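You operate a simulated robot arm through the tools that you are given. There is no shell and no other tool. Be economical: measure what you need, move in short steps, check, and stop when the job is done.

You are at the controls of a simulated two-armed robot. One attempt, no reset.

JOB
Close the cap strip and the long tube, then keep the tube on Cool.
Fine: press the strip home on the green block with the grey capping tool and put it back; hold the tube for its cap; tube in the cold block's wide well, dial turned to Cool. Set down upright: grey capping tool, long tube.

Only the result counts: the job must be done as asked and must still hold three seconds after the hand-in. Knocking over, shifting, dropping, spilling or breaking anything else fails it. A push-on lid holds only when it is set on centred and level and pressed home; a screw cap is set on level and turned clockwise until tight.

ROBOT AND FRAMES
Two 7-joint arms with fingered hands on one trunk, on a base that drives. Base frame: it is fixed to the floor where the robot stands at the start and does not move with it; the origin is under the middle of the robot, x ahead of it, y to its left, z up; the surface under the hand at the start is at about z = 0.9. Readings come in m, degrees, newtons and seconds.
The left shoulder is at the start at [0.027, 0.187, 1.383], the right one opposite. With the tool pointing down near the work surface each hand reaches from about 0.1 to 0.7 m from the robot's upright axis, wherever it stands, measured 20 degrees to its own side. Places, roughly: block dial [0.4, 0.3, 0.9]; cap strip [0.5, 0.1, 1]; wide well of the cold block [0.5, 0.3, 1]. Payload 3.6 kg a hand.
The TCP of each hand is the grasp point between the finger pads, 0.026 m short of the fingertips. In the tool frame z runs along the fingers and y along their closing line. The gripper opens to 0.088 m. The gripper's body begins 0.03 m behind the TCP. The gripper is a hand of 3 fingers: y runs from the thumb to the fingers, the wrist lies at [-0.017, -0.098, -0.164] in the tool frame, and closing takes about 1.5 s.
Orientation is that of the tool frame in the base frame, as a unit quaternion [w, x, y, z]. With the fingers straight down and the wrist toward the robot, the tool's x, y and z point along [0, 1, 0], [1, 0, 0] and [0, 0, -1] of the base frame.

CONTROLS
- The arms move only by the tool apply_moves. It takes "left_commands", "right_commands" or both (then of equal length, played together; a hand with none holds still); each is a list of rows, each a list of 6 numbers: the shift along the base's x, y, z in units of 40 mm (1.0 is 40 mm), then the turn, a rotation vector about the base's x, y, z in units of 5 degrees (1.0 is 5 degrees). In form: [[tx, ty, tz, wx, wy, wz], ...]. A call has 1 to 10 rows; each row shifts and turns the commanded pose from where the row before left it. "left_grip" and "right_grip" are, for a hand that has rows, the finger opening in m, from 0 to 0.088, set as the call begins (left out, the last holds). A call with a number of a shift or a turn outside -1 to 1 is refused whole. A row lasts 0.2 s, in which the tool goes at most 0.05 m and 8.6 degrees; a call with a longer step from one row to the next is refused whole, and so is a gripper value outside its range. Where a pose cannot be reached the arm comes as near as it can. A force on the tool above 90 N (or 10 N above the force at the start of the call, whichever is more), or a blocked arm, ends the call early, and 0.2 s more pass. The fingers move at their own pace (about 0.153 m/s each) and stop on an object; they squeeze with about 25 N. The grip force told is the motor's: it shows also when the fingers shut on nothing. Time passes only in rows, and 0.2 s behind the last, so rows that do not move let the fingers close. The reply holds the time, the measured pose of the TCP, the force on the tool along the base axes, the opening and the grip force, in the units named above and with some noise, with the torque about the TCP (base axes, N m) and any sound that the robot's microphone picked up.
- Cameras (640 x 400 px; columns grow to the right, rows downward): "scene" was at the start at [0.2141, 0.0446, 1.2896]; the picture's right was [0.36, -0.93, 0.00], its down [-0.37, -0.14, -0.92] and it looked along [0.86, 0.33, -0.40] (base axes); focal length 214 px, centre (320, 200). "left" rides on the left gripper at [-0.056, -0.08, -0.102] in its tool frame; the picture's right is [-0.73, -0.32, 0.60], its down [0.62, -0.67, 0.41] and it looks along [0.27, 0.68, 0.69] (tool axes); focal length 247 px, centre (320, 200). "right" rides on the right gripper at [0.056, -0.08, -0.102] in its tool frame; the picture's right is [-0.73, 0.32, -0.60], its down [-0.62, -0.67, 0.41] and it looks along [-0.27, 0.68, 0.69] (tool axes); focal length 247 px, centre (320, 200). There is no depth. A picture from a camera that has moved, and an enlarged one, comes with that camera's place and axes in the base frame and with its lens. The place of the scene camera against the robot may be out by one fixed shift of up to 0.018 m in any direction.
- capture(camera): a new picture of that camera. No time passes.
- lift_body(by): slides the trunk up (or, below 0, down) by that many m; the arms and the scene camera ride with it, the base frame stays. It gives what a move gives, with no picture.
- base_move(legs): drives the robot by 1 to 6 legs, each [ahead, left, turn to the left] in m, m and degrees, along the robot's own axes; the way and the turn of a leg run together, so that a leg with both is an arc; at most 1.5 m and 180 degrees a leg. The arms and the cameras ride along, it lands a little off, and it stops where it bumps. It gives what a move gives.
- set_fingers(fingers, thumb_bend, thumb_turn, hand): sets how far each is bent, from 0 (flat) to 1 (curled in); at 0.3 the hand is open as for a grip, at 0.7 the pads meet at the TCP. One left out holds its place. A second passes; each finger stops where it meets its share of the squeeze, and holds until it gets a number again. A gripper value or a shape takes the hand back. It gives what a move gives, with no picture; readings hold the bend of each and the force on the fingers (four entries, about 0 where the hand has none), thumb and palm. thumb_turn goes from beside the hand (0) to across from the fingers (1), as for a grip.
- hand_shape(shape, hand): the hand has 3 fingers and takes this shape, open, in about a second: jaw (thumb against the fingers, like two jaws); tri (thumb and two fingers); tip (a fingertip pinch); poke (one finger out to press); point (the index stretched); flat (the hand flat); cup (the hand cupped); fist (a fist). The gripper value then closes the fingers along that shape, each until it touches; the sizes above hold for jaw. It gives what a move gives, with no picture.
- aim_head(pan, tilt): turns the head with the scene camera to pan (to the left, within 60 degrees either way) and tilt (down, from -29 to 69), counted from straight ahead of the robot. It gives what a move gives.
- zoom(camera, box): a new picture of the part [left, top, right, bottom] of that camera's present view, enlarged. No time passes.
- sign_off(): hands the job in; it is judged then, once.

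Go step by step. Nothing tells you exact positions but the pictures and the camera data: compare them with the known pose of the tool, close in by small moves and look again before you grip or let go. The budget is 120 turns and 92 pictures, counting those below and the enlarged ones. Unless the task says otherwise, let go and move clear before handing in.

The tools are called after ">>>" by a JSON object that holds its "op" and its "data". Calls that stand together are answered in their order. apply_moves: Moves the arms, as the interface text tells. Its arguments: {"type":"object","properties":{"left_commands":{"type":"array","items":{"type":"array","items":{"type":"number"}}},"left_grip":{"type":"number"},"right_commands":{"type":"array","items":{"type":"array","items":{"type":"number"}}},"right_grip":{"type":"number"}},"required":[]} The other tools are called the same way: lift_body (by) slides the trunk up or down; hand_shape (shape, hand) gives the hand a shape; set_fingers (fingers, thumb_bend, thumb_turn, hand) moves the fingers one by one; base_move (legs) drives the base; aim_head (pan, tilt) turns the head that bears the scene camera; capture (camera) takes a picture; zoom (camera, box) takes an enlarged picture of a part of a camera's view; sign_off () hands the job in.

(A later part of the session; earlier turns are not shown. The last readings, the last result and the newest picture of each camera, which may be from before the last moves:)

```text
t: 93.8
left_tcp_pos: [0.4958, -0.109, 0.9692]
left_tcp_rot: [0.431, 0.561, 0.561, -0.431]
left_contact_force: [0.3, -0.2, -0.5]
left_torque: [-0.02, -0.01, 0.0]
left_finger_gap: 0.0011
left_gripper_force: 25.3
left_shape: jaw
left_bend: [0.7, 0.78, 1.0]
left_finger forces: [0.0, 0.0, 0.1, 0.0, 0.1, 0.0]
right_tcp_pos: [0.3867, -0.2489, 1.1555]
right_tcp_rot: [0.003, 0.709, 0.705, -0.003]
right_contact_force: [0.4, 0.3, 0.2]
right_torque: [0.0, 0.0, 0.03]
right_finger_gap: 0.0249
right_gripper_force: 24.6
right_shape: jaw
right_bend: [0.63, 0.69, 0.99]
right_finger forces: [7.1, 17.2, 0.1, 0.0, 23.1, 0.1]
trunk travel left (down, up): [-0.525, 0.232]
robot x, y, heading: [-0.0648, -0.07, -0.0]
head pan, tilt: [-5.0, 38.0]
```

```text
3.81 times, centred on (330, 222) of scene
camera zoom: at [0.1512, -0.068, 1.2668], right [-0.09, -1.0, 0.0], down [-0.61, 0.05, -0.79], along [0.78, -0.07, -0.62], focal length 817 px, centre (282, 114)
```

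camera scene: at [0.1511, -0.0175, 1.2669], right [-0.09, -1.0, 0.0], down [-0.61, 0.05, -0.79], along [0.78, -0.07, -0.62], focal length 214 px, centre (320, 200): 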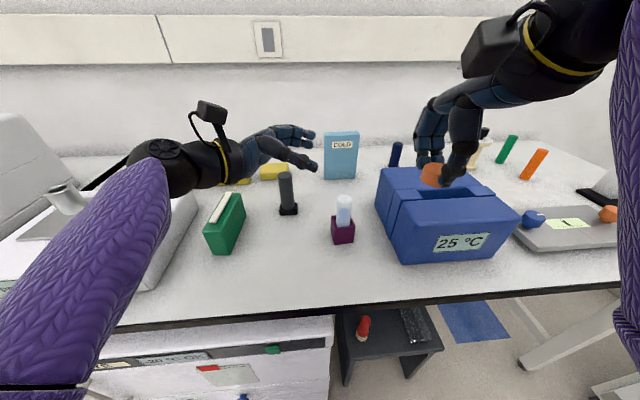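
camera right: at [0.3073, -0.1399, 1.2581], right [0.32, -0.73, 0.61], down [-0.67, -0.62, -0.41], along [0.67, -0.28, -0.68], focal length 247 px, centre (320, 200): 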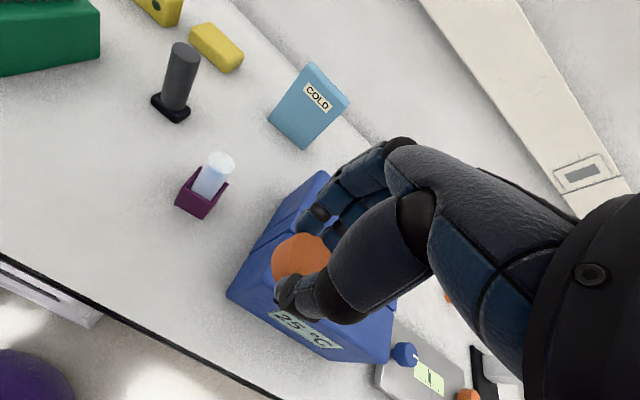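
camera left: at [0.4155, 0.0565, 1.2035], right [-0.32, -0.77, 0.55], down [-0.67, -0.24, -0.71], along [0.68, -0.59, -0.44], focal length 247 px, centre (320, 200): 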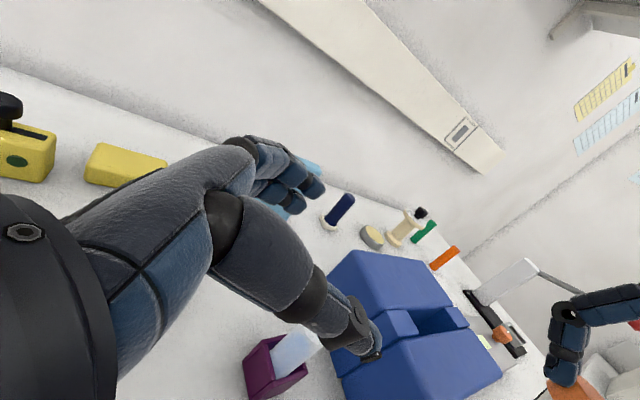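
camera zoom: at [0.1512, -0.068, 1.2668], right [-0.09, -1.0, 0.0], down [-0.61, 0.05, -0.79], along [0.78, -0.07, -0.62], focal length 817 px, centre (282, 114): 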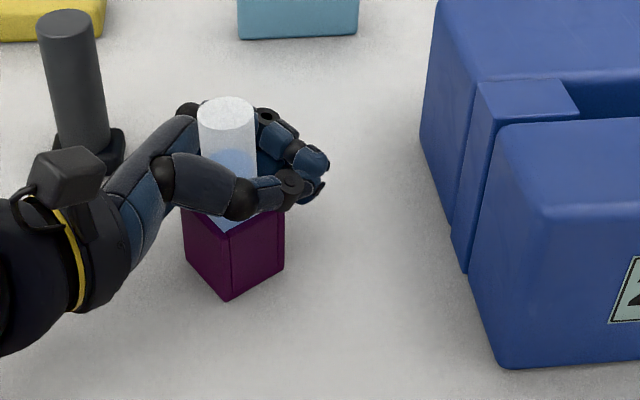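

The fingers closed past the tube and dragged it with its holder toward the palm. The tube is still upright. I'll open, look, and regrip with the tube nearer the fingertips; the holder can be set back later.

>>> {"op": "apply_moves", "data": {"left_commands": [[0, 0, 0, 0, 0, 0], [0, 0, 0, 0, 0, 0], [0, 0, 0, 0, 0, 0], [0, 0, 0, 0, 0, 0], [0, 0, 0, 0, 0, 0], [0, 0, 0, 0, 0, 0], [0, 0, 0, 0, 0, 0], [0, 0, 0, 0, 0, 0]], "left_grip": 0.088}}

>>> {"op": "apply_moves", "data": {"left_commands": [[0, 0.2, 0, 0, 0, 0], [0, 0.2, 0, 0, 0, 0], [0, 0.2, 0, 0, 0, 0], [0, 0.2, 0, 0, 0, 0], [0, 0.2, 0, 0, 0, 0], [0, 0, 0, 0, 0, 0]]}}

>>> {"op": "zoom", "data": {"camera": "scene", "box": [260, 170, 400, 275]}}

>>> {"op": "capture", "data": {"camera": "left"}}

```text
t: 95.6
left_tcp_pos: [0.4955, -0.1083, 0.9677]
left_tcp_rot: [0.43, 0.561, 0.561, -0.43]
left_contact_force: [0.7, -0.1, 0.1]
left_torque: [-0.05, -0.02, 0.04]
left_finger_gap: 0.0879
left_gripper_force: 0.1
left_shape: jaw
left_bend: [0.3, 0.3, 0.98]
left_finger forces: [0.0, 0.1, 0.0, 0.0, 0.1, 0.0]
right_tcp_pos: [0.3867, -0.2479, 1.1552]
right_tcp_rot: [0.003, 0.708, 0.706, -0.003]
right_contact_force: [-0.5, -0.1, -0.7]
right_torque: [-0.01, -0.02, -0.03]
right_finger_gap: 0.0253
right_gripper_force: 25.1
right_shape: jaw
right_bend: [0.63, 0.69, 0.99]
right_finger forces: [7.3, 17.2, 0.1, 0.1, 23.1, 0.0]
trunk travel left (down, up): [-0.525, 0.232]
robot x, y, heading: [-0.0649, -0.0693, -0.2]
head pan, tilt: [-5.0, 38.0]
```

```text
t: 97.0
left_tcp_pos: [0.4961, -0.0693, 0.9685]
left_tcp_rot: [0.431, 0.561, 0.561, -0.43]
left_contact_force: [0.2, -0.3, -0.2]
left_torque: [0.02, -0.01, 0.0]
left_finger_gap: 0.0876
left_gripper_force: 0.1
left_shape: jaw
left_bend: [0.3, 0.3, 0.98]
left_finger forces: [0.1, 0.0, 0.0, 0.0, 0.0, 0.0]
right_tcp_pos: [0.3872, -0.2486, 1.1571]
right_tcp_rot: [0.003, 0.708, 0.706, -0.003]
right_contact_force: [0.5, 0.2, 0.2]
right_torque: [-0.02, -0.01, 0.0]
right_finger_gap: 0.025
right_gripper_force: 25.1
right_shape: jaw
right_bend: [0.63, 0.69, 0.99]
right_finger forces: [7.2, 17.2, 0.0, 0.0, 23.1, 0.0]
trunk travel left (down, up): [-0.525, 0.232]
robot x, y, heading: [-0.0622, -0.0717, 0.1]
head pan, tilt: [-5.0, 38.0]
```

```text
3.81 times, centred on (330, 222) of scene
camera zoom: at [0.1512, -0.0681, 1.2668], right [-0.09, -1.0, 0.0], down [-0.61, 0.05, -0.79], along [0.78, -0.07, -0.62], focal length 817 px, centre (282, 114)
```

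zoom: 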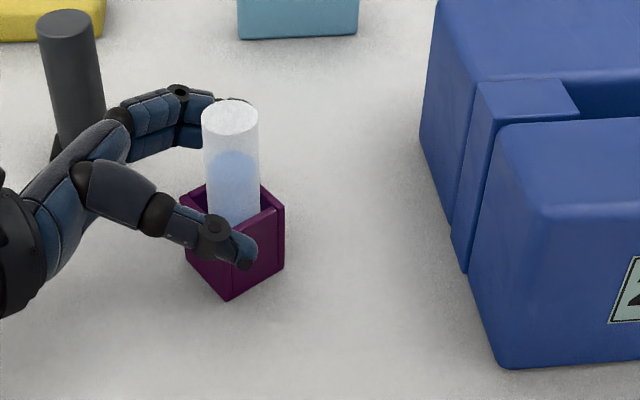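

```text
24 pictures are left
camera left: at [0.4155, 0.016, 1.0514], right [-0.32, -0.77, 0.55], down [-0.67, -0.24, -0.71], along [0.68, -0.59, -0.44], focal length 247 px, centre (320, 200)
```

left: 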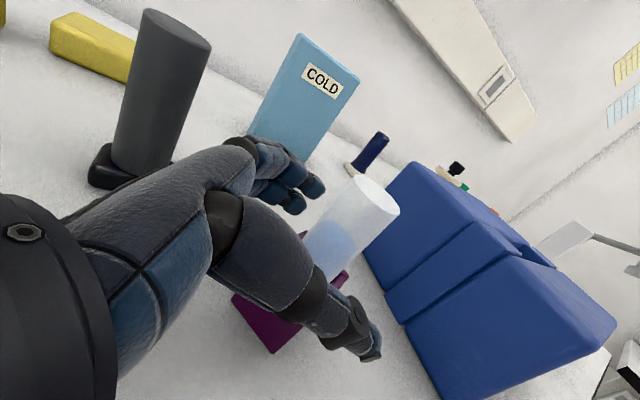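

The tube is now about 14 mm beyond the TCP, toward the fingertips. I'll close again and watch the forces.

>>> {"op": "apply_moves", "data": {"left_commands": [[0, 0, 0, 0, 0, 0], [0, 0, 0, 0, 0, 0], [0, 0, 0, 0, 0, 0]], "left_grip": 0.03}}

>>> {"op": "zoom", "data": {"camera": "scene", "box": [260, 170, 400, 275]}}

```text
t: 97.8
left_tcp_pos: [0.4953, -0.0692, 0.9691]
left_tcp_rot: [0.431, 0.561, 0.561, -0.43]
left_contact_force: [0.2, 0.3, 0.5]
left_torque: [-0.03, -0.04, 0.03]
left_finger_gap: 0.0329
left_gripper_force: 0.0
left_shape: jaw
left_bend: [0.49, 0.71, 1.0]
left_finger forces: [0.0, 2.1, 0.1, 0.0, 2.2, 0.0]
right_tcp_pos: [0.3877, -0.2482, 1.157]
right_tcp_rot: [0.004, 0.708, 0.706, -0.004]
right_contact_force: [-0.3, -0.2, 0.4]
right_torque: [-0.03, -0.02, 0.01]
right_finger_gap: 0.0251
right_gripper_force: 25.1
right_shape: jaw
right_bend: [0.63, 0.69, 0.99]
right_finger forces: [7.2, 17.3, 0.0, 0.0, 23.2, 0.1]
trunk travel left (down, up): [-0.525, 0.232]
robot x, y, heading: [-0.0673, -0.0743, -0.1]
head pan, tilt: [-5.0, 38.0]
```

```text
3.81 times, centred on (330, 222) of scene
camera zoom: at [0.1511, -0.068, 1.2669], right [-0.09, -1.0, 0.0], down [-0.61, 0.05, -0.79], along [0.78, -0.07, -0.62], focal length 817 px, centre (282, 114)
```

zoom: 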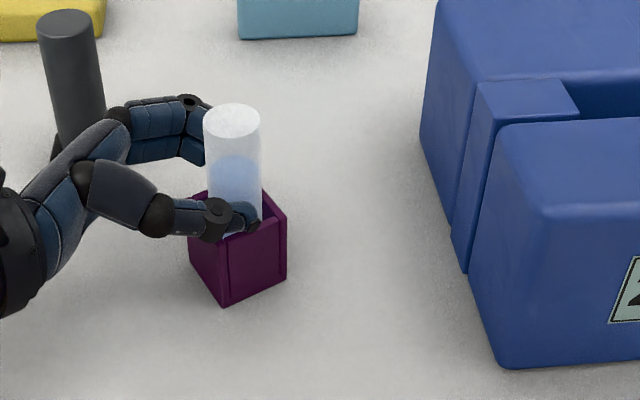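

The pinch has caught the tube. I'll squeeze fully.

>>> {"op": "apply_moves", "data": {"left_commands": [[0, 0, 0, 0, 0, 0], [0, 0, 0, 0, 0, 0], [0, 0, 0, 0, 0, 0], [0, 0, 0, 0, 0, 0], [0, 0, 0, 0, 0, 0], [0, 0, 0, 0, 0, 0]], "left_grip": 0.0}}

>>> {"op": "zoom", "data": {"camera": "scene", "box": [260, 170, 400, 275]}}

```text
t: 99.2
left_tcp_pos: [0.4956, -0.0673, 0.9721]
left_tcp_rot: [0.432, 0.561, 0.56, -0.43]
left_contact_force: [2.4, 3.5, 18.5]
left_torque: [-0.29, -0.37, 0.15]
left_finger_gap: 0.0243
left_gripper_force: 25.3
left_shape: jaw
left_bend: [0.65, 0.69, 0.98]
left_finger forces: [3.5, 24.8, 0.0, 0.0, 22.7, 0.1]
right_tcp_pos: [0.3864, -0.248, 1.1576]
right_tcp_rot: [0.004, 0.708, 0.706, -0.003]
right_contact_force: [0.0, 0.4, 0.2]
right_torque: [-0.01, -0.02, 0.02]
right_finger_gap: 0.0251
right_gripper_force: 25.4
right_shape: jaw
right_bend: [0.63, 0.69, 0.99]
right_finger forces: [7.2, 17.2, 0.0, 0.0, 23.2, 0.0]
trunk travel left (down, up): [-0.525, 0.232]
robot x, y, heading: [-0.0632, -0.0681, -0.2]
head pan, tilt: [-5.0, 38.0]
```

```text
3.81 times, centred on (330, 222) of scene
camera zoom: at [0.1501, -0.0675, 1.2672], right [-0.09, -1.0, 0.0], down [-0.61, 0.05, -0.79], along [0.79, -0.07, -0.61], focal length 817 px, centre (282, 114)
```

zoom: 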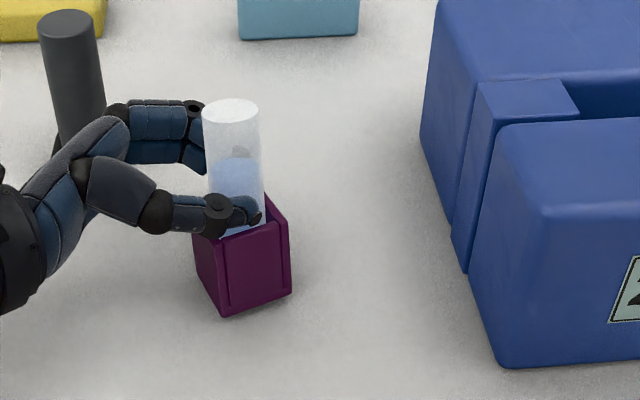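

The tube is gripped, but the fingers press on the holder rim (18 N). I'll lift the tube clear of the holder to work in the air.

>>> {"op": "apply_moves", "data": {"left_commands": [[0, 0, 0.1, 0, 0, 0], [0, 0, 0.2, 0, 0, 0], [0, 0, 0.4, 0, 0, 0], [0, 0, 0.5, 0, 0, 0], [0, 0, 0.6, 0, 0, 0], [0, 0, 0.6, 0, 0, 0], [0, 0, 0, 0, 0, 0]]}}

>>> {"op": "zoom", "data": {"camera": "scene", "box": [230, 125, 410, 275]}}

```text
t: 100.8
left_tcp_pos: [0.4968, -0.0683, 1.0653]
left_tcp_rot: [0.43, 0.561, 0.562, -0.43]
left_contact_force: [0.3, -0.4, -0.1]
left_torque: [0.0, -0.01, 0.0]
left_finger_gap: 0.023
left_gripper_force: 25.4
left_shape: jaw
left_bend: [0.67, 0.69, 1.0]
left_finger forces: [11.3, 11.4, 0.0, 0.1, 22.6, 0.0]
right_tcp_pos: [0.3884, -0.2481, 1.1566]
right_tcp_rot: [0.004, 0.709, 0.705, -0.003]
right_contact_force: [0.2, 0.1, 0.3]
right_torque: [-0.01, 0.02, -0.01]
right_finger_gap: 0.0248
right_gripper_force: 25.6
right_shape: jaw
right_bend: [0.63, 0.69, 0.99]
right_finger forces: [7.2, 17.2, 0.0, 0.1, 23.1, 0.1]
trunk travel left (down, up): [-0.525, 0.232]
robot x, y, heading: [-0.063, -0.0704, -0.2]
head pan, tilt: [-5.0, 38.0]
```

```text
2.67 times, centred on (320, 200) of scene
camera zoom: at [0.1513, -0.068, 1.2668], right [-0.09, -1.0, 0.0], down [-0.61, 0.05, -0.79], along [0.78, -0.07, -0.62], focal length 572 px, centre (320, 200)
```

zoom: 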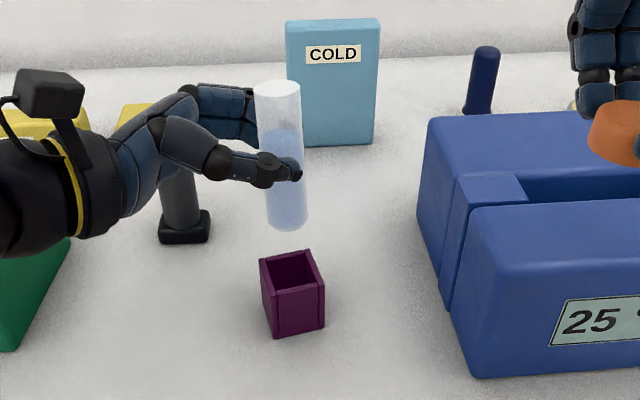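

The tube is held upright with balanced forces, its top at z ≈ 1.10. I'll shift it a bit right and up, and turn the right hand +45° for a clockwise stroke before going above it.

>>> {"op": "apply_moves", "data": {"left_commands": [[0, -0.25, 0.2, 0, 0, 0], [0, -0.25, 0.2, 0, 0, 0], [0, -0.25, 0.2, 0, 0, 0], [0, -0.25, 0.15, 0, 0, 0], [0, 0, 0, 0, 0, 0], [0, 0, 0, 0, 0, 0], [0, 0, 0, 0, 0, 0], [0, 0, 0, 0, 0, 0], [0, 0, 0, 0, 0, 0]], "right_commands": [[0, 0, 0.5, 0, 0, 1], [0, 0, 0.5, 0, 0, 1], [0, 0, 0.5, 0, 0, 1], [0, 0, 0.3, 0, 0, 1], [0, 0, 0, 0, 0, 1], [0, 0, 0, 0, 0, 1], [0, 0, 0, 0, 0, 1], [0, 0, 0, 0, 0, 1], [0, 0, 0, 0, 0, 1]]}}

>>> {"op": "apply_moves", "data": {"right_commands": [[0.54, 0.55, 0, 0, 0, 0], [0.54, 0.55, 0, 0, 0, 0], [0.54, 0.55, 0, 0, 0, 0], [0.54, 0.55, 0, 0, 0, 0], [0.54, 0.55, 0, 0, 0, 0], [0, 0, 0, 0, 0, 0]]}}

>>> {"op": "capture", "data": {"camera": "right"}}

>>> {"op": "capture", "data": {"camera": "scene"}}

```text
t: 102.8
left_tcp_pos: [0.499, -0.1036, 1.0933]
left_tcp_rot: [0.43, 0.562, 0.564, -0.426]
left_contact_force: [1.3, 0.0, -0.5]
left_torque: [0.01, -0.02, 0.0]
left_finger_gap: 0.0231
left_gripper_force: 24.7
left_shape: jaw
left_bend: [0.67, 0.69, 1.0]
left_finger forces: [11.2, 11.4, 0.0, 0.0, 22.8, 0.0]
right_tcp_pos: [0.3872, -0.2484, 1.2291]
right_tcp_rot: [0.004, 0.384, 0.923, -0.002]
right_contact_force: [0.7, 0.2, -0.9]
right_torque: [-0.01, 0.0, 0.03]
right_finger_gap: 0.0249
right_gripper_force: 25.2
right_shape: jaw
right_bend: [0.63, 0.69, 0.99]
right_finger forces: [8.3, 16.7, 0.0, 0.0, 22.9, 0.0]
trunk travel left (down, up): [-0.525, 0.232]
robot x, y, heading: [-0.0638, -0.0711, -0.0]
head pan, tilt: [-5.0, 38.0]
```

```text
t: 104.2
left_tcp_pos: [0.4971, -0.1037, 1.0924]
left_tcp_rot: [0.428, 0.563, 0.564, -0.426]
left_contact_force: [0.9, -0.4, -1.0]
left_torque: [0.03, 0.0, -0.05]
left_finger_gap: 0.023
left_gripper_force: 24.9
left_shape: jaw
left_bend: [0.67, 0.69, 1.0]
left_finger forces: [11.2, 11.4, 0.1, 0.0, 22.8, 0.0]
right_tcp_pos: [0.495, -0.1381, 1.2286]
right_tcp_rot: [0.004, 0.384, 0.923, -0.001]
right_contact_force: [-0.1, 0.3, -0.6]
right_torque: [-0.03, -0.02, 0.0]
right_finger_gap: 0.025
right_gripper_force: 24.9
right_shape: jaw
right_bend: [0.63, 0.69, 0.99]
right_finger forces: [8.7, 16.6, 0.0, 0.0, 22.9, 0.1]
trunk travel left (down, up): [-0.525, 0.232]
robot x, y, heading: [-0.061, -0.0748, 0.1]
head pan, tilt: [-5.0, 38.0]
```

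```text
20 pictures are left
camera right: at [0.3988, -0.1542, 1.33], right [0.74, -0.29, 0.61], down [-0.03, -0.91, -0.41], along [0.67, 0.28, -0.68], focal length 247 px, centre (320, 200)
```

right: 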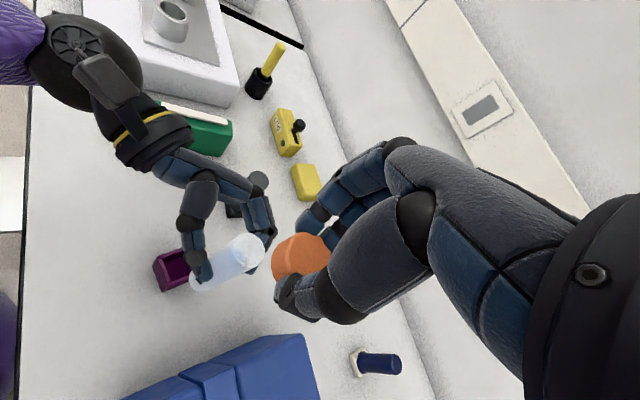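

```text
19 pictures are left
camera scene: at [0.151, -0.0686, 1.2669], right [-0.09, -1.0, 0.0], down [-0.61, 0.05, -0.79], along [0.78, -0.07, -0.62], focal length 214 px, centre (320, 200)
```

scene: 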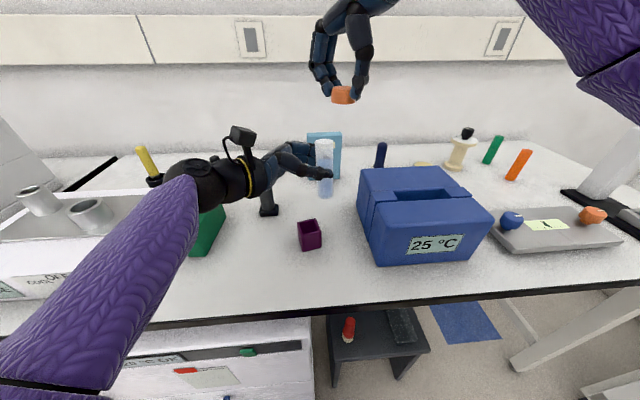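

The tube top is at about [0.495, -0.117, 1.127]. I'll bring the cap about 15 mm above it and check alignment from the front.

>>> {"op": "apply_moves", "data": {"right_commands": [[0, 0.26, 0, 0, 0, 0], [0, 0.26, -0.35, 0, 0, 0], [0, 0, -0.5, 0, 0, 0], [0, 0, -0.5, 0, 0, 0], [0, 0, 0, 0, 0, 0]]}}

>>> {"op": "zoom", "data": {"camera": "scene", "box": [270, 80, 390, 200]}}

>>> {"op": "zoom", "data": {"camera": "right", "box": [200, 180, 400, 340]}}

```text
t: 105.4
left_tcp_pos: [0.4974, -0.1025, 1.0922]
left_tcp_rot: [0.429, 0.562, 0.565, -0.426]
left_contact_force: [0.4, -0.2, -0.1]
left_torque: [0.02, -0.02, 0.0]
left_finger_gap: 0.0231
left_gripper_force: 24.9
left_shape: jaw
left_bend: [0.67, 0.69, 1.0]
left_finger forces: [11.2, 11.4, 0.0, 0.0, 22.7, 0.0]
right_tcp_pos: [0.4957, -0.1163, 1.1739]
right_tcp_rot: [0.004, 0.384, 0.923, -0.002]
right_contact_force: [-0.4, 0.3, 0.3]
right_torque: [-0.04, 0.02, 0.0]
right_finger_gap: 0.0251
right_gripper_force: 25.2
right_shape: jaw
right_bend: [0.63, 0.69, 0.99]
right_finger forces: [8.9, 16.5, 0.0, 0.0, 22.9, 0.0]
trunk travel left (down, up): [-0.525, 0.232]
robot x, y, heading: [-0.0614, -0.0688, 0.1]
head pan, tilt: [-5.0, 38.0]
```

```text
3.33 times, centred on (330, 140) of scene
camera zoom: at [0.1512, -0.068, 1.2668], right [-0.09, -1.0, 0.0], down [-0.61, 0.05, -0.79], along [0.78, -0.07, -0.62], focal length 715 px, centre (287, 400)
```

zoom: 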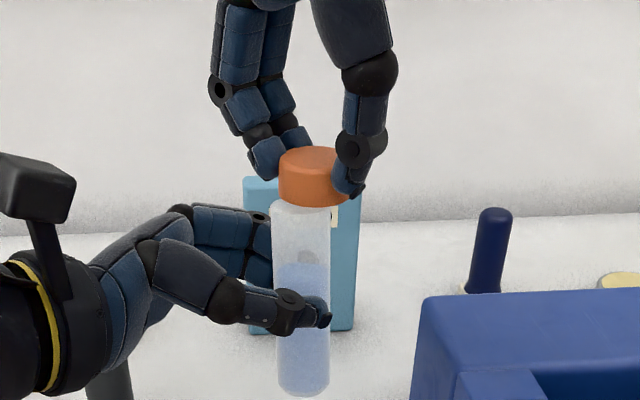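

```text
2.50 times, centred on (300, 260) of right
camera zoom: at [0.3982, -0.133, 1.2753], right [0.74, -0.29, 0.6], down [-0.03, -0.91, -0.41], along [0.67, 0.28, -0.69], focal length 617 px, centre (370, 50)
```

zoom: 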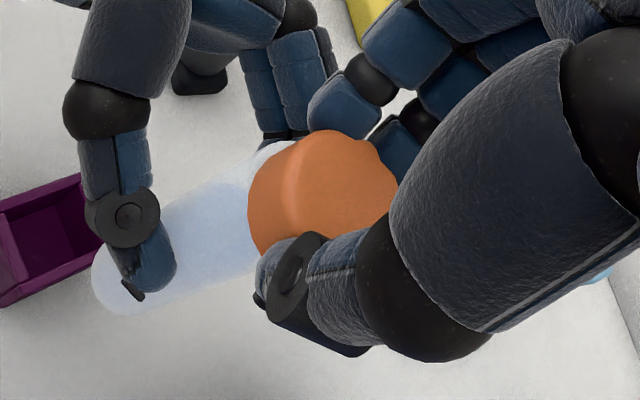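

Seen from the front, the cap sits about 6 mm right (-y) of the tube axis, and x agrees. I'll shift +6 mm and lower gently until the cap rests on the rim.

>>> {"op": "apply_moves", "data": {"right_commands": [[-0.02, 0.15, 0, 0, 0, 0], [0, 0, 0, 0, 0, 0]]}}

>>> {"op": "zoom", "data": {"camera": "scene", "box": [290, 90, 370, 170]}}

```text
t: 106.0
left_tcp_pos: [0.4964, -0.103, 1.0924]
left_tcp_rot: [0.429, 0.562, 0.564, -0.427]
left_contact_force: [-0.5, 0.6, -0.8]
left_torque: [0.04, -0.02, 0.01]
left_finger_gap: 0.0227
left_gripper_force: 25.4
left_shape: jaw
left_bend: [0.67, 0.69, 1.0]
left_finger forces: [11.1, 11.4, 0.0, 0.0, 22.8, 0.0]
right_tcp_pos: [0.494, -0.112, 1.1743]
right_tcp_rot: [0.004, 0.384, 0.923, -0.002]
right_contact_force: [-0.5, -0.2, -0.8]
right_torque: [0.0, 0.02, -0.02]
right_finger_gap: 0.0249
right_gripper_force: 24.9
right_shape: jaw
right_bend: [0.63, 0.69, 0.99]
right_finger forces: [8.7, 16.4, 0.0, 0.0, 22.9, 0.1]
trunk travel left (down, up): [-0.525, 0.232]
robot x, y, heading: [-0.0615, -0.0685, -0.2]
head pan, tilt: [-5.0, 38.0]
```

```text
5.00 times, centred on (330, 130) of scene
camera zoom: at [0.1513, -0.0682, 1.2668], right [-0.09, -1.0, 0.0], down [-0.61, 0.05, -0.79], along [0.78, -0.07, -0.62], focal length 1072 px, centre (270, 550)
```

zoom: 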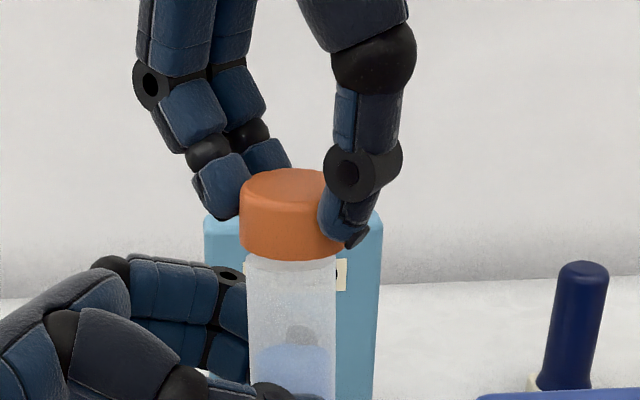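

It looks well centred and level now. I'll lower in small steps until contact.

>>> {"op": "apply_moves", "data": {"right_commands": [[0, 0, -0.06, 0, 0, 0], [0, 0, -0.06, 0, 0, 0], [0, 0, 0, 0, 0, 0]]}}

>>> {"op": "apply_moves", "data": {"right_commands": [[0, 0, -0.05, 0, 0, 0], [0, 0, -0.05, 0, 0, 0], [0, 0, 0, 0, 0, 0]]}}

>>> {"op": "apply_moves", "data": {"right_commands": [[0, 0, -0.05, 0, 0, 0], [0, 0, -0.05, 0, 0, 0], [0, 0, 0, 0, 0, 0]]}}

```text
t: 106.8
left_tcp_pos: [0.4974, -0.1022, 1.0921]
left_tcp_rot: [0.429, 0.563, 0.564, -0.426]
left_contact_force: [0.4, -0.7, -0.6]
left_torque: [-0.02, 0.01, -0.01]
left_finger_gap: 0.0231
left_gripper_force: 24.6
left_shape: jaw
left_bend: [0.67, 0.69, 1.0]
left_finger forces: [11.2, 11.4, 0.1, 0.1, 22.8, 0.0]
right_tcp_pos: [0.4954, -0.1107, 1.1701]
right_tcp_rot: [0.004, 0.385, 0.923, -0.002]
right_contact_force: [0.1, 0.6, 0.2]
right_torque: [0.0, -0.01, -0.02]
right_finger_gap: 0.0249
right_gripper_force: 25.0
right_shape: jaw
right_bend: [0.63, 0.69, 0.99]
right_finger forces: [8.8, 16.5, 0.1, 0.0, 22.9, 0.1]
trunk travel left (down, up): [-0.525, 0.232]
robot x, y, heading: [-0.063, -0.0714, -0.6]
head pan, tilt: [-5.0, 38.0]
```

```text
t: 107.6
left_tcp_pos: [0.4969, -0.1037, 1.0918]
left_tcp_rot: [0.428, 0.563, 0.564, -0.426]
left_contact_force: [1.7, 1.2, -6.6]
left_torque: [0.12, 0.0, 0.01]
left_finger_gap: 0.0227
left_gripper_force: 24.6
left_shape: jaw
left_bend: [0.67, 0.69, 1.0]
left_finger forces: [10.0, 14.2, 0.0, 0.0, 22.5, 0.1]
right_tcp_pos: [0.4943, -0.1122, 1.1663]
right_tcp_rot: [0.004, 0.384, 0.923, -0.001]
right_contact_force: [-1.4, -1.0, 5.7]
right_torque: [-0.09, 0.09, 0.04]
right_finger_gap: 0.0252
right_gripper_force: 25.1
right_shape: jaw
right_bend: [0.63, 0.69, 0.99]
right_finger forces: [9.4, 16.3, 0.0, 0.0, 24.4, 0.0]
trunk travel left (down, up): [-0.525, 0.232]
robot x, y, heading: [-0.0624, -0.0724, -0.0]
head pan, tilt: [-5.0, 38.0]
```

```text
t: 108.4
left_tcp_pos: [0.4965, -0.1024, 1.09]
left_tcp_rot: [0.427, 0.562, 0.566, -0.426]
left_contact_force: [1.5, 1.7, -18.1]
left_torque: [0.28, -0.18, 0.01]
left_finger_gap: 0.0225
left_gripper_force: 25.0
left_shape: jaw
left_bend: [0.67, 0.69, 1.0]
left_finger forces: [4.3, 20.5, 0.0, 0.0, 23.5, 0.0]
right_tcp_pos: [0.4947, -0.1122, 1.1629]
right_tcp_rot: [0.005, 0.384, 0.923, 0.0]
right_contact_force: [-3.0, -0.8, 17.4]
right_torque: [-0.14, 0.26, -0.01]
right_finger_gap: 0.0261
right_gripper_force: 24.8
right_shape: jaw
right_bend: [0.63, 0.69, 0.99]
right_finger forces: [11.5, 16.5, 0.0, 0.0, 27.7, 0.0]
trunk travel left (down, up): [-0.525, 0.232]
robot x, y, heading: [-0.0607, -0.0677, -0.5]
head pan, tilt: [-5.0, 38.0]
```

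The cap is seated on the rim with a light load. I'll ease slightly and make the first clockwise stroke.

>>> {"op": "apply_moves", "data": {"right_commands": [[0, 0, 0.03, 0, 0, 0], [0.008, -0.004, 0, 0, 0, -1], [0.008, -0.004, 0, 0, 0, -1], [0.008, -0.004, 0, 0, 0, -1], [0.008, -0.004, 0, 0, 0, -1], [0.008, -0.004, 0, 0, 0, -1], [0.008, -0.004, 0, 0, 0, -1], [0.008, -0.006, 0, 0, 0, -1], [0.007, -0.006, 0, 0, 0, -1], [0.006, -0.006, 0, 0, 0, -1]]}}

>>> {"op": "zoom", "data": {"camera": "scene", "box": [290, 90, 370, 170]}}

```text
t: 110.6
left_tcp_pos: [0.4981, -0.1037, 1.0906]
left_tcp_rot: [0.428, 0.562, 0.566, -0.426]
left_contact_force: [1.6, 0.9, -15.9]
left_torque: [0.19, -0.13, 0.0]
left_finger_gap: 0.0223
left_gripper_force: 24.9
left_shape: jaw
left_bend: [0.67, 0.69, 1.0]
left_finger forces: [2.8, 22.6, 0.1, 0.0, 23.4, 0.0]
right_tcp_pos: [0.4979, -0.1139, 1.1629]
right_tcp_rot: [0.003, 0.709, 0.705, -0.002]
right_contact_force: [-2.1, 0.6, 16.1]
right_torque: [0.0, 0.32, 0.03]
right_finger_gap: 0.0262
right_gripper_force: 25.1
right_shape: jaw
right_bend: [0.63, 0.69, 0.99]
right_finger forces: [10.2, 17.7, 0.0, 0.0, 27.7, 0.1]
trunk travel left (down, up): [-0.525, 0.232]
robot x, y, heading: [-0.0591, -0.0715, -0.1]
head pan, tilt: [-5.0, 38.0]
```

```text
5.00 times, centred on (330, 130) of scene
camera zoom: at [0.1512, -0.0677, 1.2668], right [-0.09, -1.0, 0.0], down [-0.61, 0.05, -0.79], along [0.78, -0.07, -0.62], focal length 1072 px, centre (270, 550)
```

zoom: 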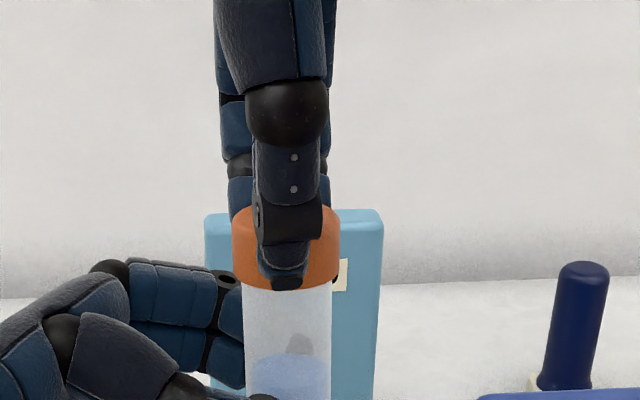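

The turn went cleanly and the cap stays centred on the tube. I'll release, swing back 50°, regrip and turn again.

>>> {"op": "apply_moves", "data": {"right_commands": [[0, 0, 0.02, 0, 0, 0], [0, 0, 0.02, 0, 0, 0], [0, 0, 0, 0, 0, 0], [0, 0, 0, 0, 0, 0]], "right_grip": 0.065}}

>>> {"op": "apply_moves", "data": {"right_commands": [[0, 0, 0, 0, 0, 1], [0, 0, 0, 0, 0, 1], [0, 0, 0, 0, 0, 1], [0, 0, 0, 0, 0, 1], [0, 0, 0, 0, 0, 1], [0, 0, 0, 0, 0, 1], [0, 0, 0, 0, 0, 1], [0, 0, 0, 0, 0, 1], [0, 0, 0, 0, 0, 1], [0, 0, 0, 0, 0, 1]]}}

>>> {"op": "apply_moves", "data": {"right_commands": [[0, 0, 0, 0, 0, 0], [0, 0, 0, 0, 0, 0], [0, 0, 0, 0, 0, 0], [0, 0, 0, 0, 0, 0], [0, 0, 0, 0, 0, 0], [0, 0, 0, 0, 0, 0]], "right_grip": 0.0}}

>>> {"op": "zoom", "data": {"camera": "scene", "box": [290, 90, 370, 170]}}

```text
t: 111.6
left_tcp_pos: [0.4973, -0.1036, 1.0938]
left_tcp_rot: [0.429, 0.562, 0.565, -0.425]
left_contact_force: [0.3, -0.6, -0.6]
left_torque: [0.0, 0.0, -0.03]
left_finger_gap: 0.0229
left_gripper_force: 25.1
left_shape: jaw
left_bend: [0.67, 0.69, 1.0]
left_finger forces: [9.9, 12.1, 0.0, 0.0, 22.2, 0.0]
right_tcp_pos: [0.4963, -0.1143, 1.1642]
right_tcp_rot: [0.003, 0.708, 0.706, -0.002]
right_contact_force: [-0.4, -0.6, 0.8]
right_torque: [-0.02, -0.01, 0.01]
right_finger_gap: 0.0648
right_gripper_force: 0.1
right_shape: jaw
right_bend: [0.34, 0.53, 0.99]
right_finger forces: [0.0, 0.0, 0.1, 0.1, 0.0, 0.0]
trunk travel left (down, up): [-0.525, 0.232]
robot x, y, heading: [-0.0615, -0.0692, -0.2]
head pan, tilt: [-5.0, 38.0]
```

```text
t: 113.8
left_tcp_pos: [0.4977, -0.1035, 1.0919]
left_tcp_rot: [0.429, 0.562, 0.564, -0.426]
left_contact_force: [-0.2, -0.5, -0.8]
left_torque: [0.02, 0.04, 0.05]
left_finger_gap: 0.023
left_gripper_force: 25.3
left_shape: jaw
left_bend: [0.67, 0.69, 1.0]
left_finger forces: [9.9, 12.1, 0.1, 0.1, 22.2, 0.0]
right_tcp_pos: [0.4975, -0.1141, 1.1654]
right_tcp_rot: [0.003, 0.343, 0.939, -0.001]
right_contact_force: [-0.2, -0.4, 0.1]
right_torque: [0.01, 0.0, 0.03]
right_finger_gap: 0.0646
right_gripper_force: 0.0
right_shape: jaw
right_bend: [0.34, 0.53, 0.99]
right_finger forces: [0.0, 0.0, 0.0, 0.0, 0.0, 0.0]
trunk travel left (down, up): [-0.525, 0.232]
robot x, y, heading: [-0.0602, -0.0715, 0.1]
head pan, tilt: [-5.0, 38.0]
```

```text
t: 115.2
left_tcp_pos: [0.4979, -0.1036, 1.0932]
left_tcp_rot: [0.429, 0.563, 0.563, -0.426]
left_contact_force: [-2.2, -2.9, -1.0]
left_torque: [0.04, -0.09, 0.02]
left_finger_gap: 0.0229
left_gripper_force: 24.3
left_shape: jaw
left_bend: [0.67, 0.69, 1.0]
left_finger forces: [9.3, 13.0, 0.0, 0.0, 24.5, 0.0]
right_tcp_pos: [0.4971, -0.1136, 1.1651]
right_tcp_rot: [0.004, 0.343, 0.939, -0.001]
right_contact_force: [0.9, 2.8, 0.0]
right_torque: [0.15, -0.05, -0.01]
right_finger_gap: 0.0249
right_gripper_force: 25.4
right_shape: jaw
right_bend: [0.64, 0.68, 1.0]
right_finger forces: [18.4, 7.9, 0.0, 0.0, 22.3, 0.0]
trunk travel left (down, up): [-0.525, 0.232]
robot x, y, heading: [-0.0607, -0.0715, -0.1]
head pan, tilt: [-5.0, 38.0]
```

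```text
5.00 times, centred on (330, 130) of scene
camera zoom: at [0.1513, -0.068, 1.2668], right [-0.09, -1.0, 0.0], down [-0.61, 0.05, -0.79], along [0.78, -0.07, -0.62], focal length 1072 px, centre (270, 550)
```

zoom: 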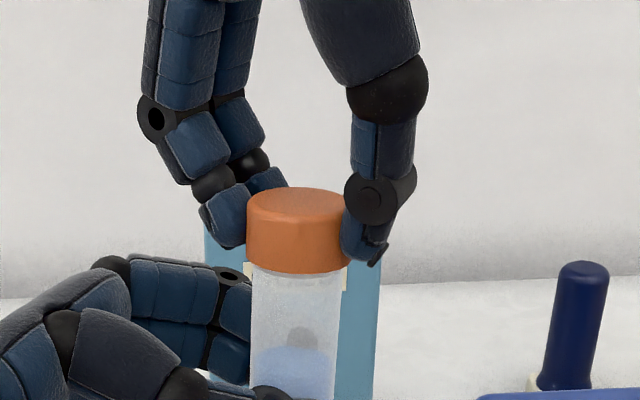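

The cap is sitting level and centred, and regripped. Now a stroke with slight downward pressure.

>>> {"op": "apply_moves", "data": {"right_commands": [[0, 0, -0.06, 0, 0, -0.5], [0, 0, 0, 0, 0, -1], [0, 0, 0, 0, 0, -1], [0, 0, 0, 0, 0, -1], [0, 0, 0, 0, 0, -1], [0, 0, 0, 0, 0, -1], [0, 0, 0, 0, 0, -1], [0, 0, 0, 0, 0, -1], [0, 0, 0, 0, 0, -1], [0, 0, 0, 0, 0, -1]]}}

>>> {"op": "apply_moves", "data": {"right_commands": [[0, 0, 0, 0, 0, -1], [0, 0, 0, 0, 0, -1], [0, 0, 0, 0, 0, -1], [0, 0, 0, 0, 0, 0]]}}

```text
t: 117.4
left_tcp_pos: [0.4979, -0.1018, 1.0912]
left_tcp_rot: [0.429, 0.562, 0.564, -0.427]
left_contact_force: [-1.9, 2.3, -3.7]
left_torque: [0.03, -0.13, -0.06]
left_finger_gap: 0.0231
left_gripper_force: 25.8
left_shape: jaw
left_bend: [0.67, 0.69, 1.0]
left_finger forces: [3.2, 18.6, 0.1, 0.0, 24.9, 0.0]
right_tcp_pos: [0.4975, -0.1137, 1.1619]
right_tcp_rot: [0.003, 0.693, 0.721, -0.004]
right_contact_force: [3.7, -1.8, 4.7]
right_torque: [-0.14, -0.03, 0.06]
right_finger_gap: 0.0251
right_gripper_force: 25.3
right_shape: jaw
right_bend: [0.64, 0.68, 1.0]
right_finger forces: [12.6, 14.2, 0.1, 0.1, 23.8, 0.0]
trunk travel left (down, up): [-0.525, 0.232]
robot x, y, heading: [-0.0664, -0.0751, 0.0]
head pan, tilt: [-5.0, 38.0]
```

```text
t: 118.4
left_tcp_pos: [0.4962, -0.1031, 1.0912]
left_tcp_rot: [0.428, 0.562, 0.565, -0.426]
left_contact_force: [-3.1, 2.9, -3.7]
left_torque: [0.03, -0.13, -0.03]
left_finger_gap: 0.0231
left_gripper_force: 25.4
left_shape: jaw
left_bend: [0.67, 0.69, 1.0]
left_finger forces: [2.8, 18.7, 0.0, 0.0, 24.7, 0.0]
right_tcp_pos: [0.4971, -0.1138, 1.1613]
right_tcp_rot: [0.003, 0.782, 0.623, -0.003]
right_contact_force: [2.5, -2.9, 3.7]
right_torque: [-0.17, -0.01, 0.05]
right_finger_gap: 0.0251
right_gripper_force: 24.9
right_shape: jaw
right_bend: [0.64, 0.68, 1.0]
right_finger forces: [12.8, 14.3, 0.0, 0.0, 23.6, 0.1]
trunk travel left (down, up): [-0.525, 0.232]
robot x, y, heading: [-0.0599, -0.0714, -0.3]
head pan, tilt: [-5.0, 38.0]
```

The cap is advancing with low resistance. Next stroke: release, swing back 65°, regrip and turn.

>>> {"op": "apply_moves", "data": {"right_commands": [[0, 0, 0, 0, 0, 0], [0, 0, 0, 0, 0, 0], [0, 0, 0, 0, 0, 0], [0, 0, 0, 0, 0, 1], [0, 0, 0, 0, 0, 1], [0, 0, 0, 0, 0, 1], [0, 0, 0, 0, 0, 1], [0, 0, 0, 0, 0, 1], [0, 0, 0, 0, 0, 1], [0, 0, 0, 0, 0, 1]], "right_grip": 0.065}}

>>> {"op": "apply_moves", "data": {"right_commands": [[0, 0, 0, 0, 0, 1], [0, 0, 0, 0, 0, 1], [0, 0, 0, 0, 0, 1], [0, 0, 0, 0, 0, 1], [0, 0, 0, 0, 0, 1], [0, 0, 0, 0, 0, 1]]}}

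>>> {"op": "apply_moves", "data": {"right_commands": [[0, 0, 0, 0, 0, 0], [0, 0, 0, 0, 0, 0], [0, 0, 0, 0, 0, 0], [0, 0, 0, 0, 0, 0], [0, 0, 0, 0, 0, 0], [0, 0, 0, 0, 0, 0]], "right_grip": 0.0}}

>>> {"op": "apply_moves", "data": {"right_commands": [[0, 0, -0.03, 0, 0, -1], [0, 0, 0, 0, 0, -1], [0, 0, 0, 0, 0, -1], [0, 0, 0, 0, 0, -1], [0, 0, 0, 0, 0, -1], [0, 0, 0, 0, 0, -1], [0, 0, 0, 0, 0, -1], [0, 0, 0, 0, 0, -1], [0, 0, 0, 0, 0, -1], [0, 0, 0, 0, 0, -1]]}}

>>> {"op": "apply_moves", "data": {"right_commands": [[0, 0, 0, 0, 0, -1], [0, 0, 0, 0, 0, -1], [0, 0, 0, 0, 0, -1], [0, 0, 0, 0, 0, 0]]}}

```text
t: 120.6
left_tcp_pos: [0.497, -0.1038, 1.0919]
left_tcp_rot: [0.429, 0.562, 0.564, -0.427]
left_contact_force: [-0.2, 1.1, 0.1]
left_torque: [0.01, -0.03, -0.02]
left_finger_gap: 0.023
left_gripper_force: 24.7
left_shape: jaw
left_bend: [0.67, 0.69, 1.0]
left_finger forces: [10.2, 11.9, 0.0, 0.0, 21.9, 0.0]
right_tcp_pos: [0.4972, -0.114, 1.1625]
right_tcp_rot: [0.004, 0.556, 0.831, -0.002]
right_contact_force: [-0.7, -0.3, 0.0]
right_torque: [0.03, 0.0, -0.04]
right_finger_gap: 0.0648
right_gripper_force: 0.0
right_shape: jaw
right_bend: [0.34, 0.53, 0.99]
right_finger forces: [0.0, 0.0, 0.0, 0.0, 0.0, 0.1]
trunk travel left (down, up): [-0.525, 0.232]
robot x, y, heading: [-0.0594, -0.0721, 0.1]
head pan, tilt: [-5.0, 38.0]
```

```text
t: 122.0
left_tcp_pos: [0.4978, -0.1025, 1.0921]
left_tcp_rot: [0.429, 0.562, 0.564, -0.427]
left_contact_force: [-1.4, 0.2, -0.6]
left_torque: [-0.02, -0.02, 0.0]
left_finger_gap: 0.0231
left_gripper_force: 24.9
left_shape: jaw
left_bend: [0.67, 0.69, 1.0]
left_finger forces: [10.1, 11.9, 0.1, 0.0, 21.9, 0.1]
right_tcp_pos: [0.4974, -0.1128, 1.1616]
right_tcp_rot: [0.004, 0.322, 0.947, -0.002]
right_contact_force: [0.0, 0.0, -0.2]
right_torque: [-0.01, -0.01, 0.0]
right_finger_gap: 0.0646
right_gripper_force: 0.1
right_shape: jaw
right_bend: [0.34, 0.53, 0.99]
right_finger forces: [0.1, 0.0, 0.0, 0.0, 0.1, 0.0]
trunk travel left (down, up): [-0.525, 0.232]
robot x, y, heading: [-0.0625, -0.0678, 0.0]
head pan, tilt: [-5.0, 38.0]
```

```text
t: 123.4
left_tcp_pos: [0.4971, -0.1037, 1.0922]
left_tcp_rot: [0.428, 0.562, 0.564, -0.427]
left_contact_force: [-3.1, -4.3, -1.4]
left_torque: [0.07, -0.07, 0.01]
left_finger_gap: 0.0233
left_gripper_force: 24.8
left_shape: jaw
left_bend: [0.67, 0.69, 1.0]
left_finger forces: [9.9, 12.5, 0.0, 0.0, 24.1, 0.0]
right_tcp_pos: [0.4968, -0.1136, 1.1616]
right_tcp_rot: [0.003, 0.323, 0.946, -0.001]
right_contact_force: [1.3, 2.8, 1.0]
right_torque: [0.25, -0.07, -0.01]
right_finger_gap: 0.0242
right_gripper_force: 24.7
right_shape: jaw
right_bend: [0.63, 0.69, 1.0]
right_finger forces: [22.5, 5.1, 0.0, 0.1, 22.3, 0.0]
trunk travel left (down, up): [-0.525, 0.232]
robot x, y, heading: [-0.0637, -0.0722, -0.0]
head pan, tilt: [-5.0, 38.0]
```

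```text
t: 125.6
left_tcp_pos: [0.4966, -0.1024, 1.0917]
left_tcp_rot: [0.429, 0.561, 0.565, -0.426]
left_contact_force: [-1.9, 0.3, -1.8]
left_torque: [0.0, -0.12, -0.06]
left_finger_gap: 0.0228
left_gripper_force: 25.0
left_shape: jaw
left_bend: [0.67, 0.69, 1.0]
left_finger forces: [5.2, 17.0, 0.0, 0.0, 23.9, 0.0]
right_tcp_pos: [0.4963, -0.1127, 1.1608]
right_tcp_rot: [0.003, 0.694, 0.72, -0.003]
right_contact_force: [1.4, -0.9, 1.4]
right_torque: [-0.09, 0.07, 0.01]
right_finger_gap: 0.0239
right_gripper_force: 24.9
right_shape: jaw
right_bend: [0.63, 0.69, 1.0]
right_finger forces: [15.2, 10.6, 0.0, 0.1, 23.0, 0.0]
trunk travel left (down, up): [-0.525, 0.232]
robot x, y, heading: [-0.0686, -0.0692, 0.2]
head pan, tilt: [-5.0, 38.0]
```

```text
t: 126.6
left_tcp_pos: [0.4974, -0.1042, 1.0923]
left_tcp_rot: [0.428, 0.563, 0.564, -0.427]
left_contact_force: [-1.3, 2.0, -1.7]
left_torque: [0.01, -0.13, -0.03]
left_finger_gap: 0.0232
left_gripper_force: 24.7
left_shape: jaw
left_bend: [0.67, 0.69, 1.0]
left_finger forces: [4.7, 17.0, 0.1, 0.0, 23.6, 0.0]
right_tcp_pos: [0.4971, -0.1141, 1.1609]
right_tcp_rot: [0.003, 0.782, 0.623, -0.003]
right_contact_force: [1.3, -2.5, 0.7]
right_torque: [-0.14, 0.05, 0.03]
right_finger_gap: 0.0239
right_gripper_force: 25.1
right_shape: jaw
right_bend: [0.63, 0.69, 1.0]
right_finger forces: [15.2, 11.2, 0.0, 0.1, 22.8, 0.1]
trunk travel left (down, up): [-0.525, 0.232]
robot x, y, heading: [-0.0624, -0.0715, -0.0]
head pan, tilt: [-5.0, 38.0]
```

Another stroke, following the cap down.

>>> {"op": "apply_moves", "data": {"right_commands": [[0, 0, 0, 0, 0, 0], [0, 0, 0, 0, 0, 0], [0, 0, 0, 0, 0, 0], [0, 0, 0, 0, 0, 1], [0, 0, 0, 0, 0, 1], [0, 0, 0, 0, 0, 1], [0, 0, 0, 0, 0, 1], [0, 0, 0, 0, 0, 1], [0, 0, 0, 0, 0, 1], [0, 0, 0, 0, 0, 1]], "right_grip": 0.065}}

>>> {"op": "apply_moves", "data": {"right_commands": [[0, 0, -0.03, 0, 0, 1], [0, 0, 0, 0, 0, 1], [0, 0, 0, 0, 0, 1], [0, 0, 0, 0, 0, 1], [0, 0, 0, 0, 0, 1], [0, 0, 0, 0, 0, 1]]}}

>>> {"op": "apply_moves", "data": {"right_commands": [[0, 0, 0, 0, 0, 0], [0, 0, 0, 0, 0, 0], [0, 0, 0, 0, 0, 0], [0, 0, 0, 0, 0, 0], [0, 0, 0, 0, 0, 0], [0, 0, 0, 0, 0, 0]], "right_grip": 0.0}}

>>> {"op": "zoom", "data": {"camera": "scene", "box": [290, 90, 370, 170]}}

>>> {"op": "apply_moves", "data": {"right_commands": [[0, 0, -0.03, 0, 0, -1], [0, 0, 0, 0, 0, -1], [0, 0, 0, 0, 0, -1], [0, 0, 0, 0, 0, -1], [0, 0, 0, 0, 0, -1], [0, 0, 0, 0, 0, -1], [0, 0, 0, 0, 0, -1], [0, 0, 0, 0, 0, -1], [0, 0, 0, 0, 0, -1], [0, 0, 0, 0, 0, -1]]}}

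>>> {"op": "apply_moves", "data": {"right_commands": [[0, 0, 0, 0, 0, -1], [0, 0, 0, 0, 0, -1], [0, 0, 0, 0, 0, -1], [0, 0, 0, 0, 0, 0]]}}

```text
t: 128.8
left_tcp_pos: [0.4984, -0.1028, 1.0919]
left_tcp_rot: [0.429, 0.562, 0.564, -0.426]
left_contact_force: [0.3, 0.1, -0.7]
left_torque: [0.03, -0.01, -0.04]
left_finger_gap: 0.0233
left_gripper_force: 24.7
left_shape: jaw
left_bend: [0.67, 0.69, 1.0]
left_finger forces: [10.4, 11.9, 0.0, 0.0, 22.3, 0.0]
right_tcp_pos: [0.4968, -0.1133, 1.1613]
right_tcp_rot: [0.003, 0.556, 0.831, -0.003]
right_contact_force: [0.6, 0.2, -0.6]
right_torque: [-0.03, 0.0, -0.01]
right_finger_gap: 0.0647
right_gripper_force: 0.1
right_shape: jaw
right_bend: [0.34, 0.53, 0.99]
right_finger forces: [0.0, 0.1, 0.0, 0.0, 0.1, 0.1]
trunk travel left (down, up): [-0.525, 0.232]
robot x, y, heading: [-0.0653, -0.071, -0.2]
head pan, tilt: [-5.0, 38.0]
```

```text
t: 130.2
left_tcp_pos: [0.4972, -0.1034, 1.0924]
left_tcp_rot: [0.429, 0.562, 0.565, -0.426]
left_contact_force: [0.8, -0.2, -0.7]
left_torque: [0.02, -0.03, 0.0]
left_finger_gap: 0.0229
left_gripper_force: 25.1
left_shape: jaw
left_bend: [0.67, 0.69, 1.0]
left_finger forces: [10.4, 12.0, 0.1, 0.0, 22.2, 0.0]
right_tcp_pos: [0.4971, -0.1138, 1.1593]
right_tcp_rot: [0.003, 0.323, 0.946, -0.001]
right_contact_force: [0.5, 0.0, -0.2]
right_torque: [0.0, 0.01, -0.01]
right_finger_gap: 0.0647
right_gripper_force: 0.1
right_shape: jaw
right_bend: [0.34, 0.53, 0.99]
right_finger forces: [0.1, 0.1, 0.1, 0.0, 0.1, 0.0]
trunk travel left (down, up): [-0.525, 0.232]
robot x, y, heading: [-0.0627, -0.0731, -0.1]
head pan, tilt: [-5.0, 38.0]
```

```text
t: 131.6
left_tcp_pos: [0.497, -0.104, 1.0916]
left_tcp_rot: [0.428, 0.562, 0.565, -0.426]
left_contact_force: [-1.6, -4.9, -1.0]
left_torque: [0.11, -0.04, 0.08]
left_finger_gap: 0.0227
left_gripper_force: 25.8
left_shape: jaw
left_bend: [0.67, 0.69, 1.0]
left_finger forces: [10.2, 12.2, 0.0, 0.0, 23.8, 0.0]
right_tcp_pos: [0.4981, -0.1133, 1.1596]
right_tcp_rot: [0.003, 0.323, 0.946, -0.002]
right_contact_force: [1.9, 5.4, 1.0]
right_torque: [0.26, -0.05, -0.06]
right_finger_gap: 0.0243
right_gripper_force: 25.7
right_shape: jaw
right_bend: [0.63, 0.69, 1.0]
right_finger forces: [23.8, 3.5, 0.0, 0.0, 22.1, 0.0]
trunk travel left (down, up): [-0.525, 0.232]
robot x, y, heading: [-0.0629, -0.072, -0.1]
head pan, tilt: [-5.0, 38.0]
```

```text
5.00 times, centred on (330, 130) of scene
camera zoom: at [0.1513, -0.068, 1.2668], right [-0.09, -1.0, 0.0], down [-0.61, 0.05, -0.79], along [0.78, -0.07, -0.62], focal length 1072 px, centre (270, 550)
```

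zoom: 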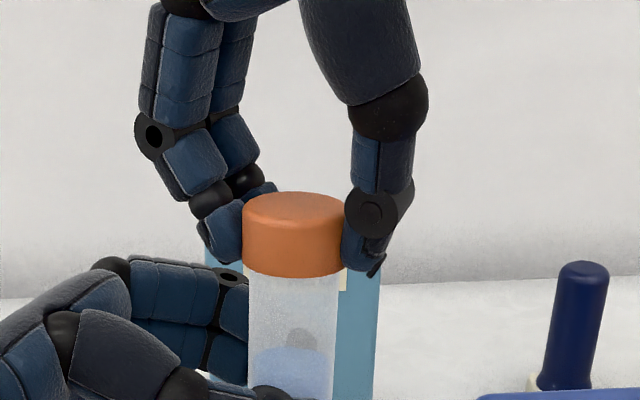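

```text
t: 133.8
left_tcp_pos: [0.4971, -0.1023, 1.0927]
left_tcp_rot: [0.428, 0.562, 0.564, -0.427]
left_contact_force: [-2.2, 0.9, -1.3]
left_torque: [0.06, -0.12, -0.05]
left_finger_gap: 0.0229
left_gripper_force: 24.9
left_shape: jaw
left_bend: [0.67, 0.69, 1.0]
left_finger forces: [5.4, 16.6, 0.0, 0.0, 23.8, 0.0]
right_tcp_pos: [0.497, -0.1135, 1.158]
right_tcp_rot: [0.003, 0.693, 0.721, -0.004]
right_contact_force: [2.0, -1.0, 1.0]
right_torque: [-0.1, 0.0, 0.03]
right_finger_gap: 0.0238
right_gripper_force: 25.1
right_shape: jaw
right_bend: [0.63, 0.69, 1.0]
right_finger forces: [16.9, 9.0, 0.0, 0.0, 23.0, 0.0]
trunk travel left (down, up): [-0.525, 0.232]
robot x, y, heading: [-0.0591, -0.072, -0.1]
head pan, tilt: [-5.0, 38.0]
```

```text
t: 134.8
left_tcp_pos: [0.4965, -0.1033, 1.092]
left_tcp_rot: [0.429, 0.561, 0.566, -0.426]
left_contact_force: [-1.8, 1.8, -1.6]
left_torque: [0.0, -0.13, -0.06]
left_finger_gap: 0.0229
left_gripper_force: 24.9
left_shape: jaw
left_bend: [0.67, 0.69, 1.0]
left_finger forces: [5.1, 16.7, 0.0, 0.0, 23.2, 0.0]
right_tcp_pos: [0.4977, -0.113, 1.1584]
right_tcp_rot: [0.003, 0.781, 0.624, -0.003]
right_contact_force: [2.0, -2.0, 0.1]
right_torque: [-0.1, 0.05, 0.03]
right_finger_gap: 0.0239
right_gripper_force: 25.7
right_shape: jaw
right_bend: [0.63, 0.69, 1.0]
right_finger forces: [16.1, 10.2, 0.0, 0.0, 22.8, 0.0]
trunk travel left (down, up): [-0.525, 0.232]
robot x, y, heading: [-0.063, -0.0729, -0.1]
head pan, tilt: [-5.0, 38.0]
```

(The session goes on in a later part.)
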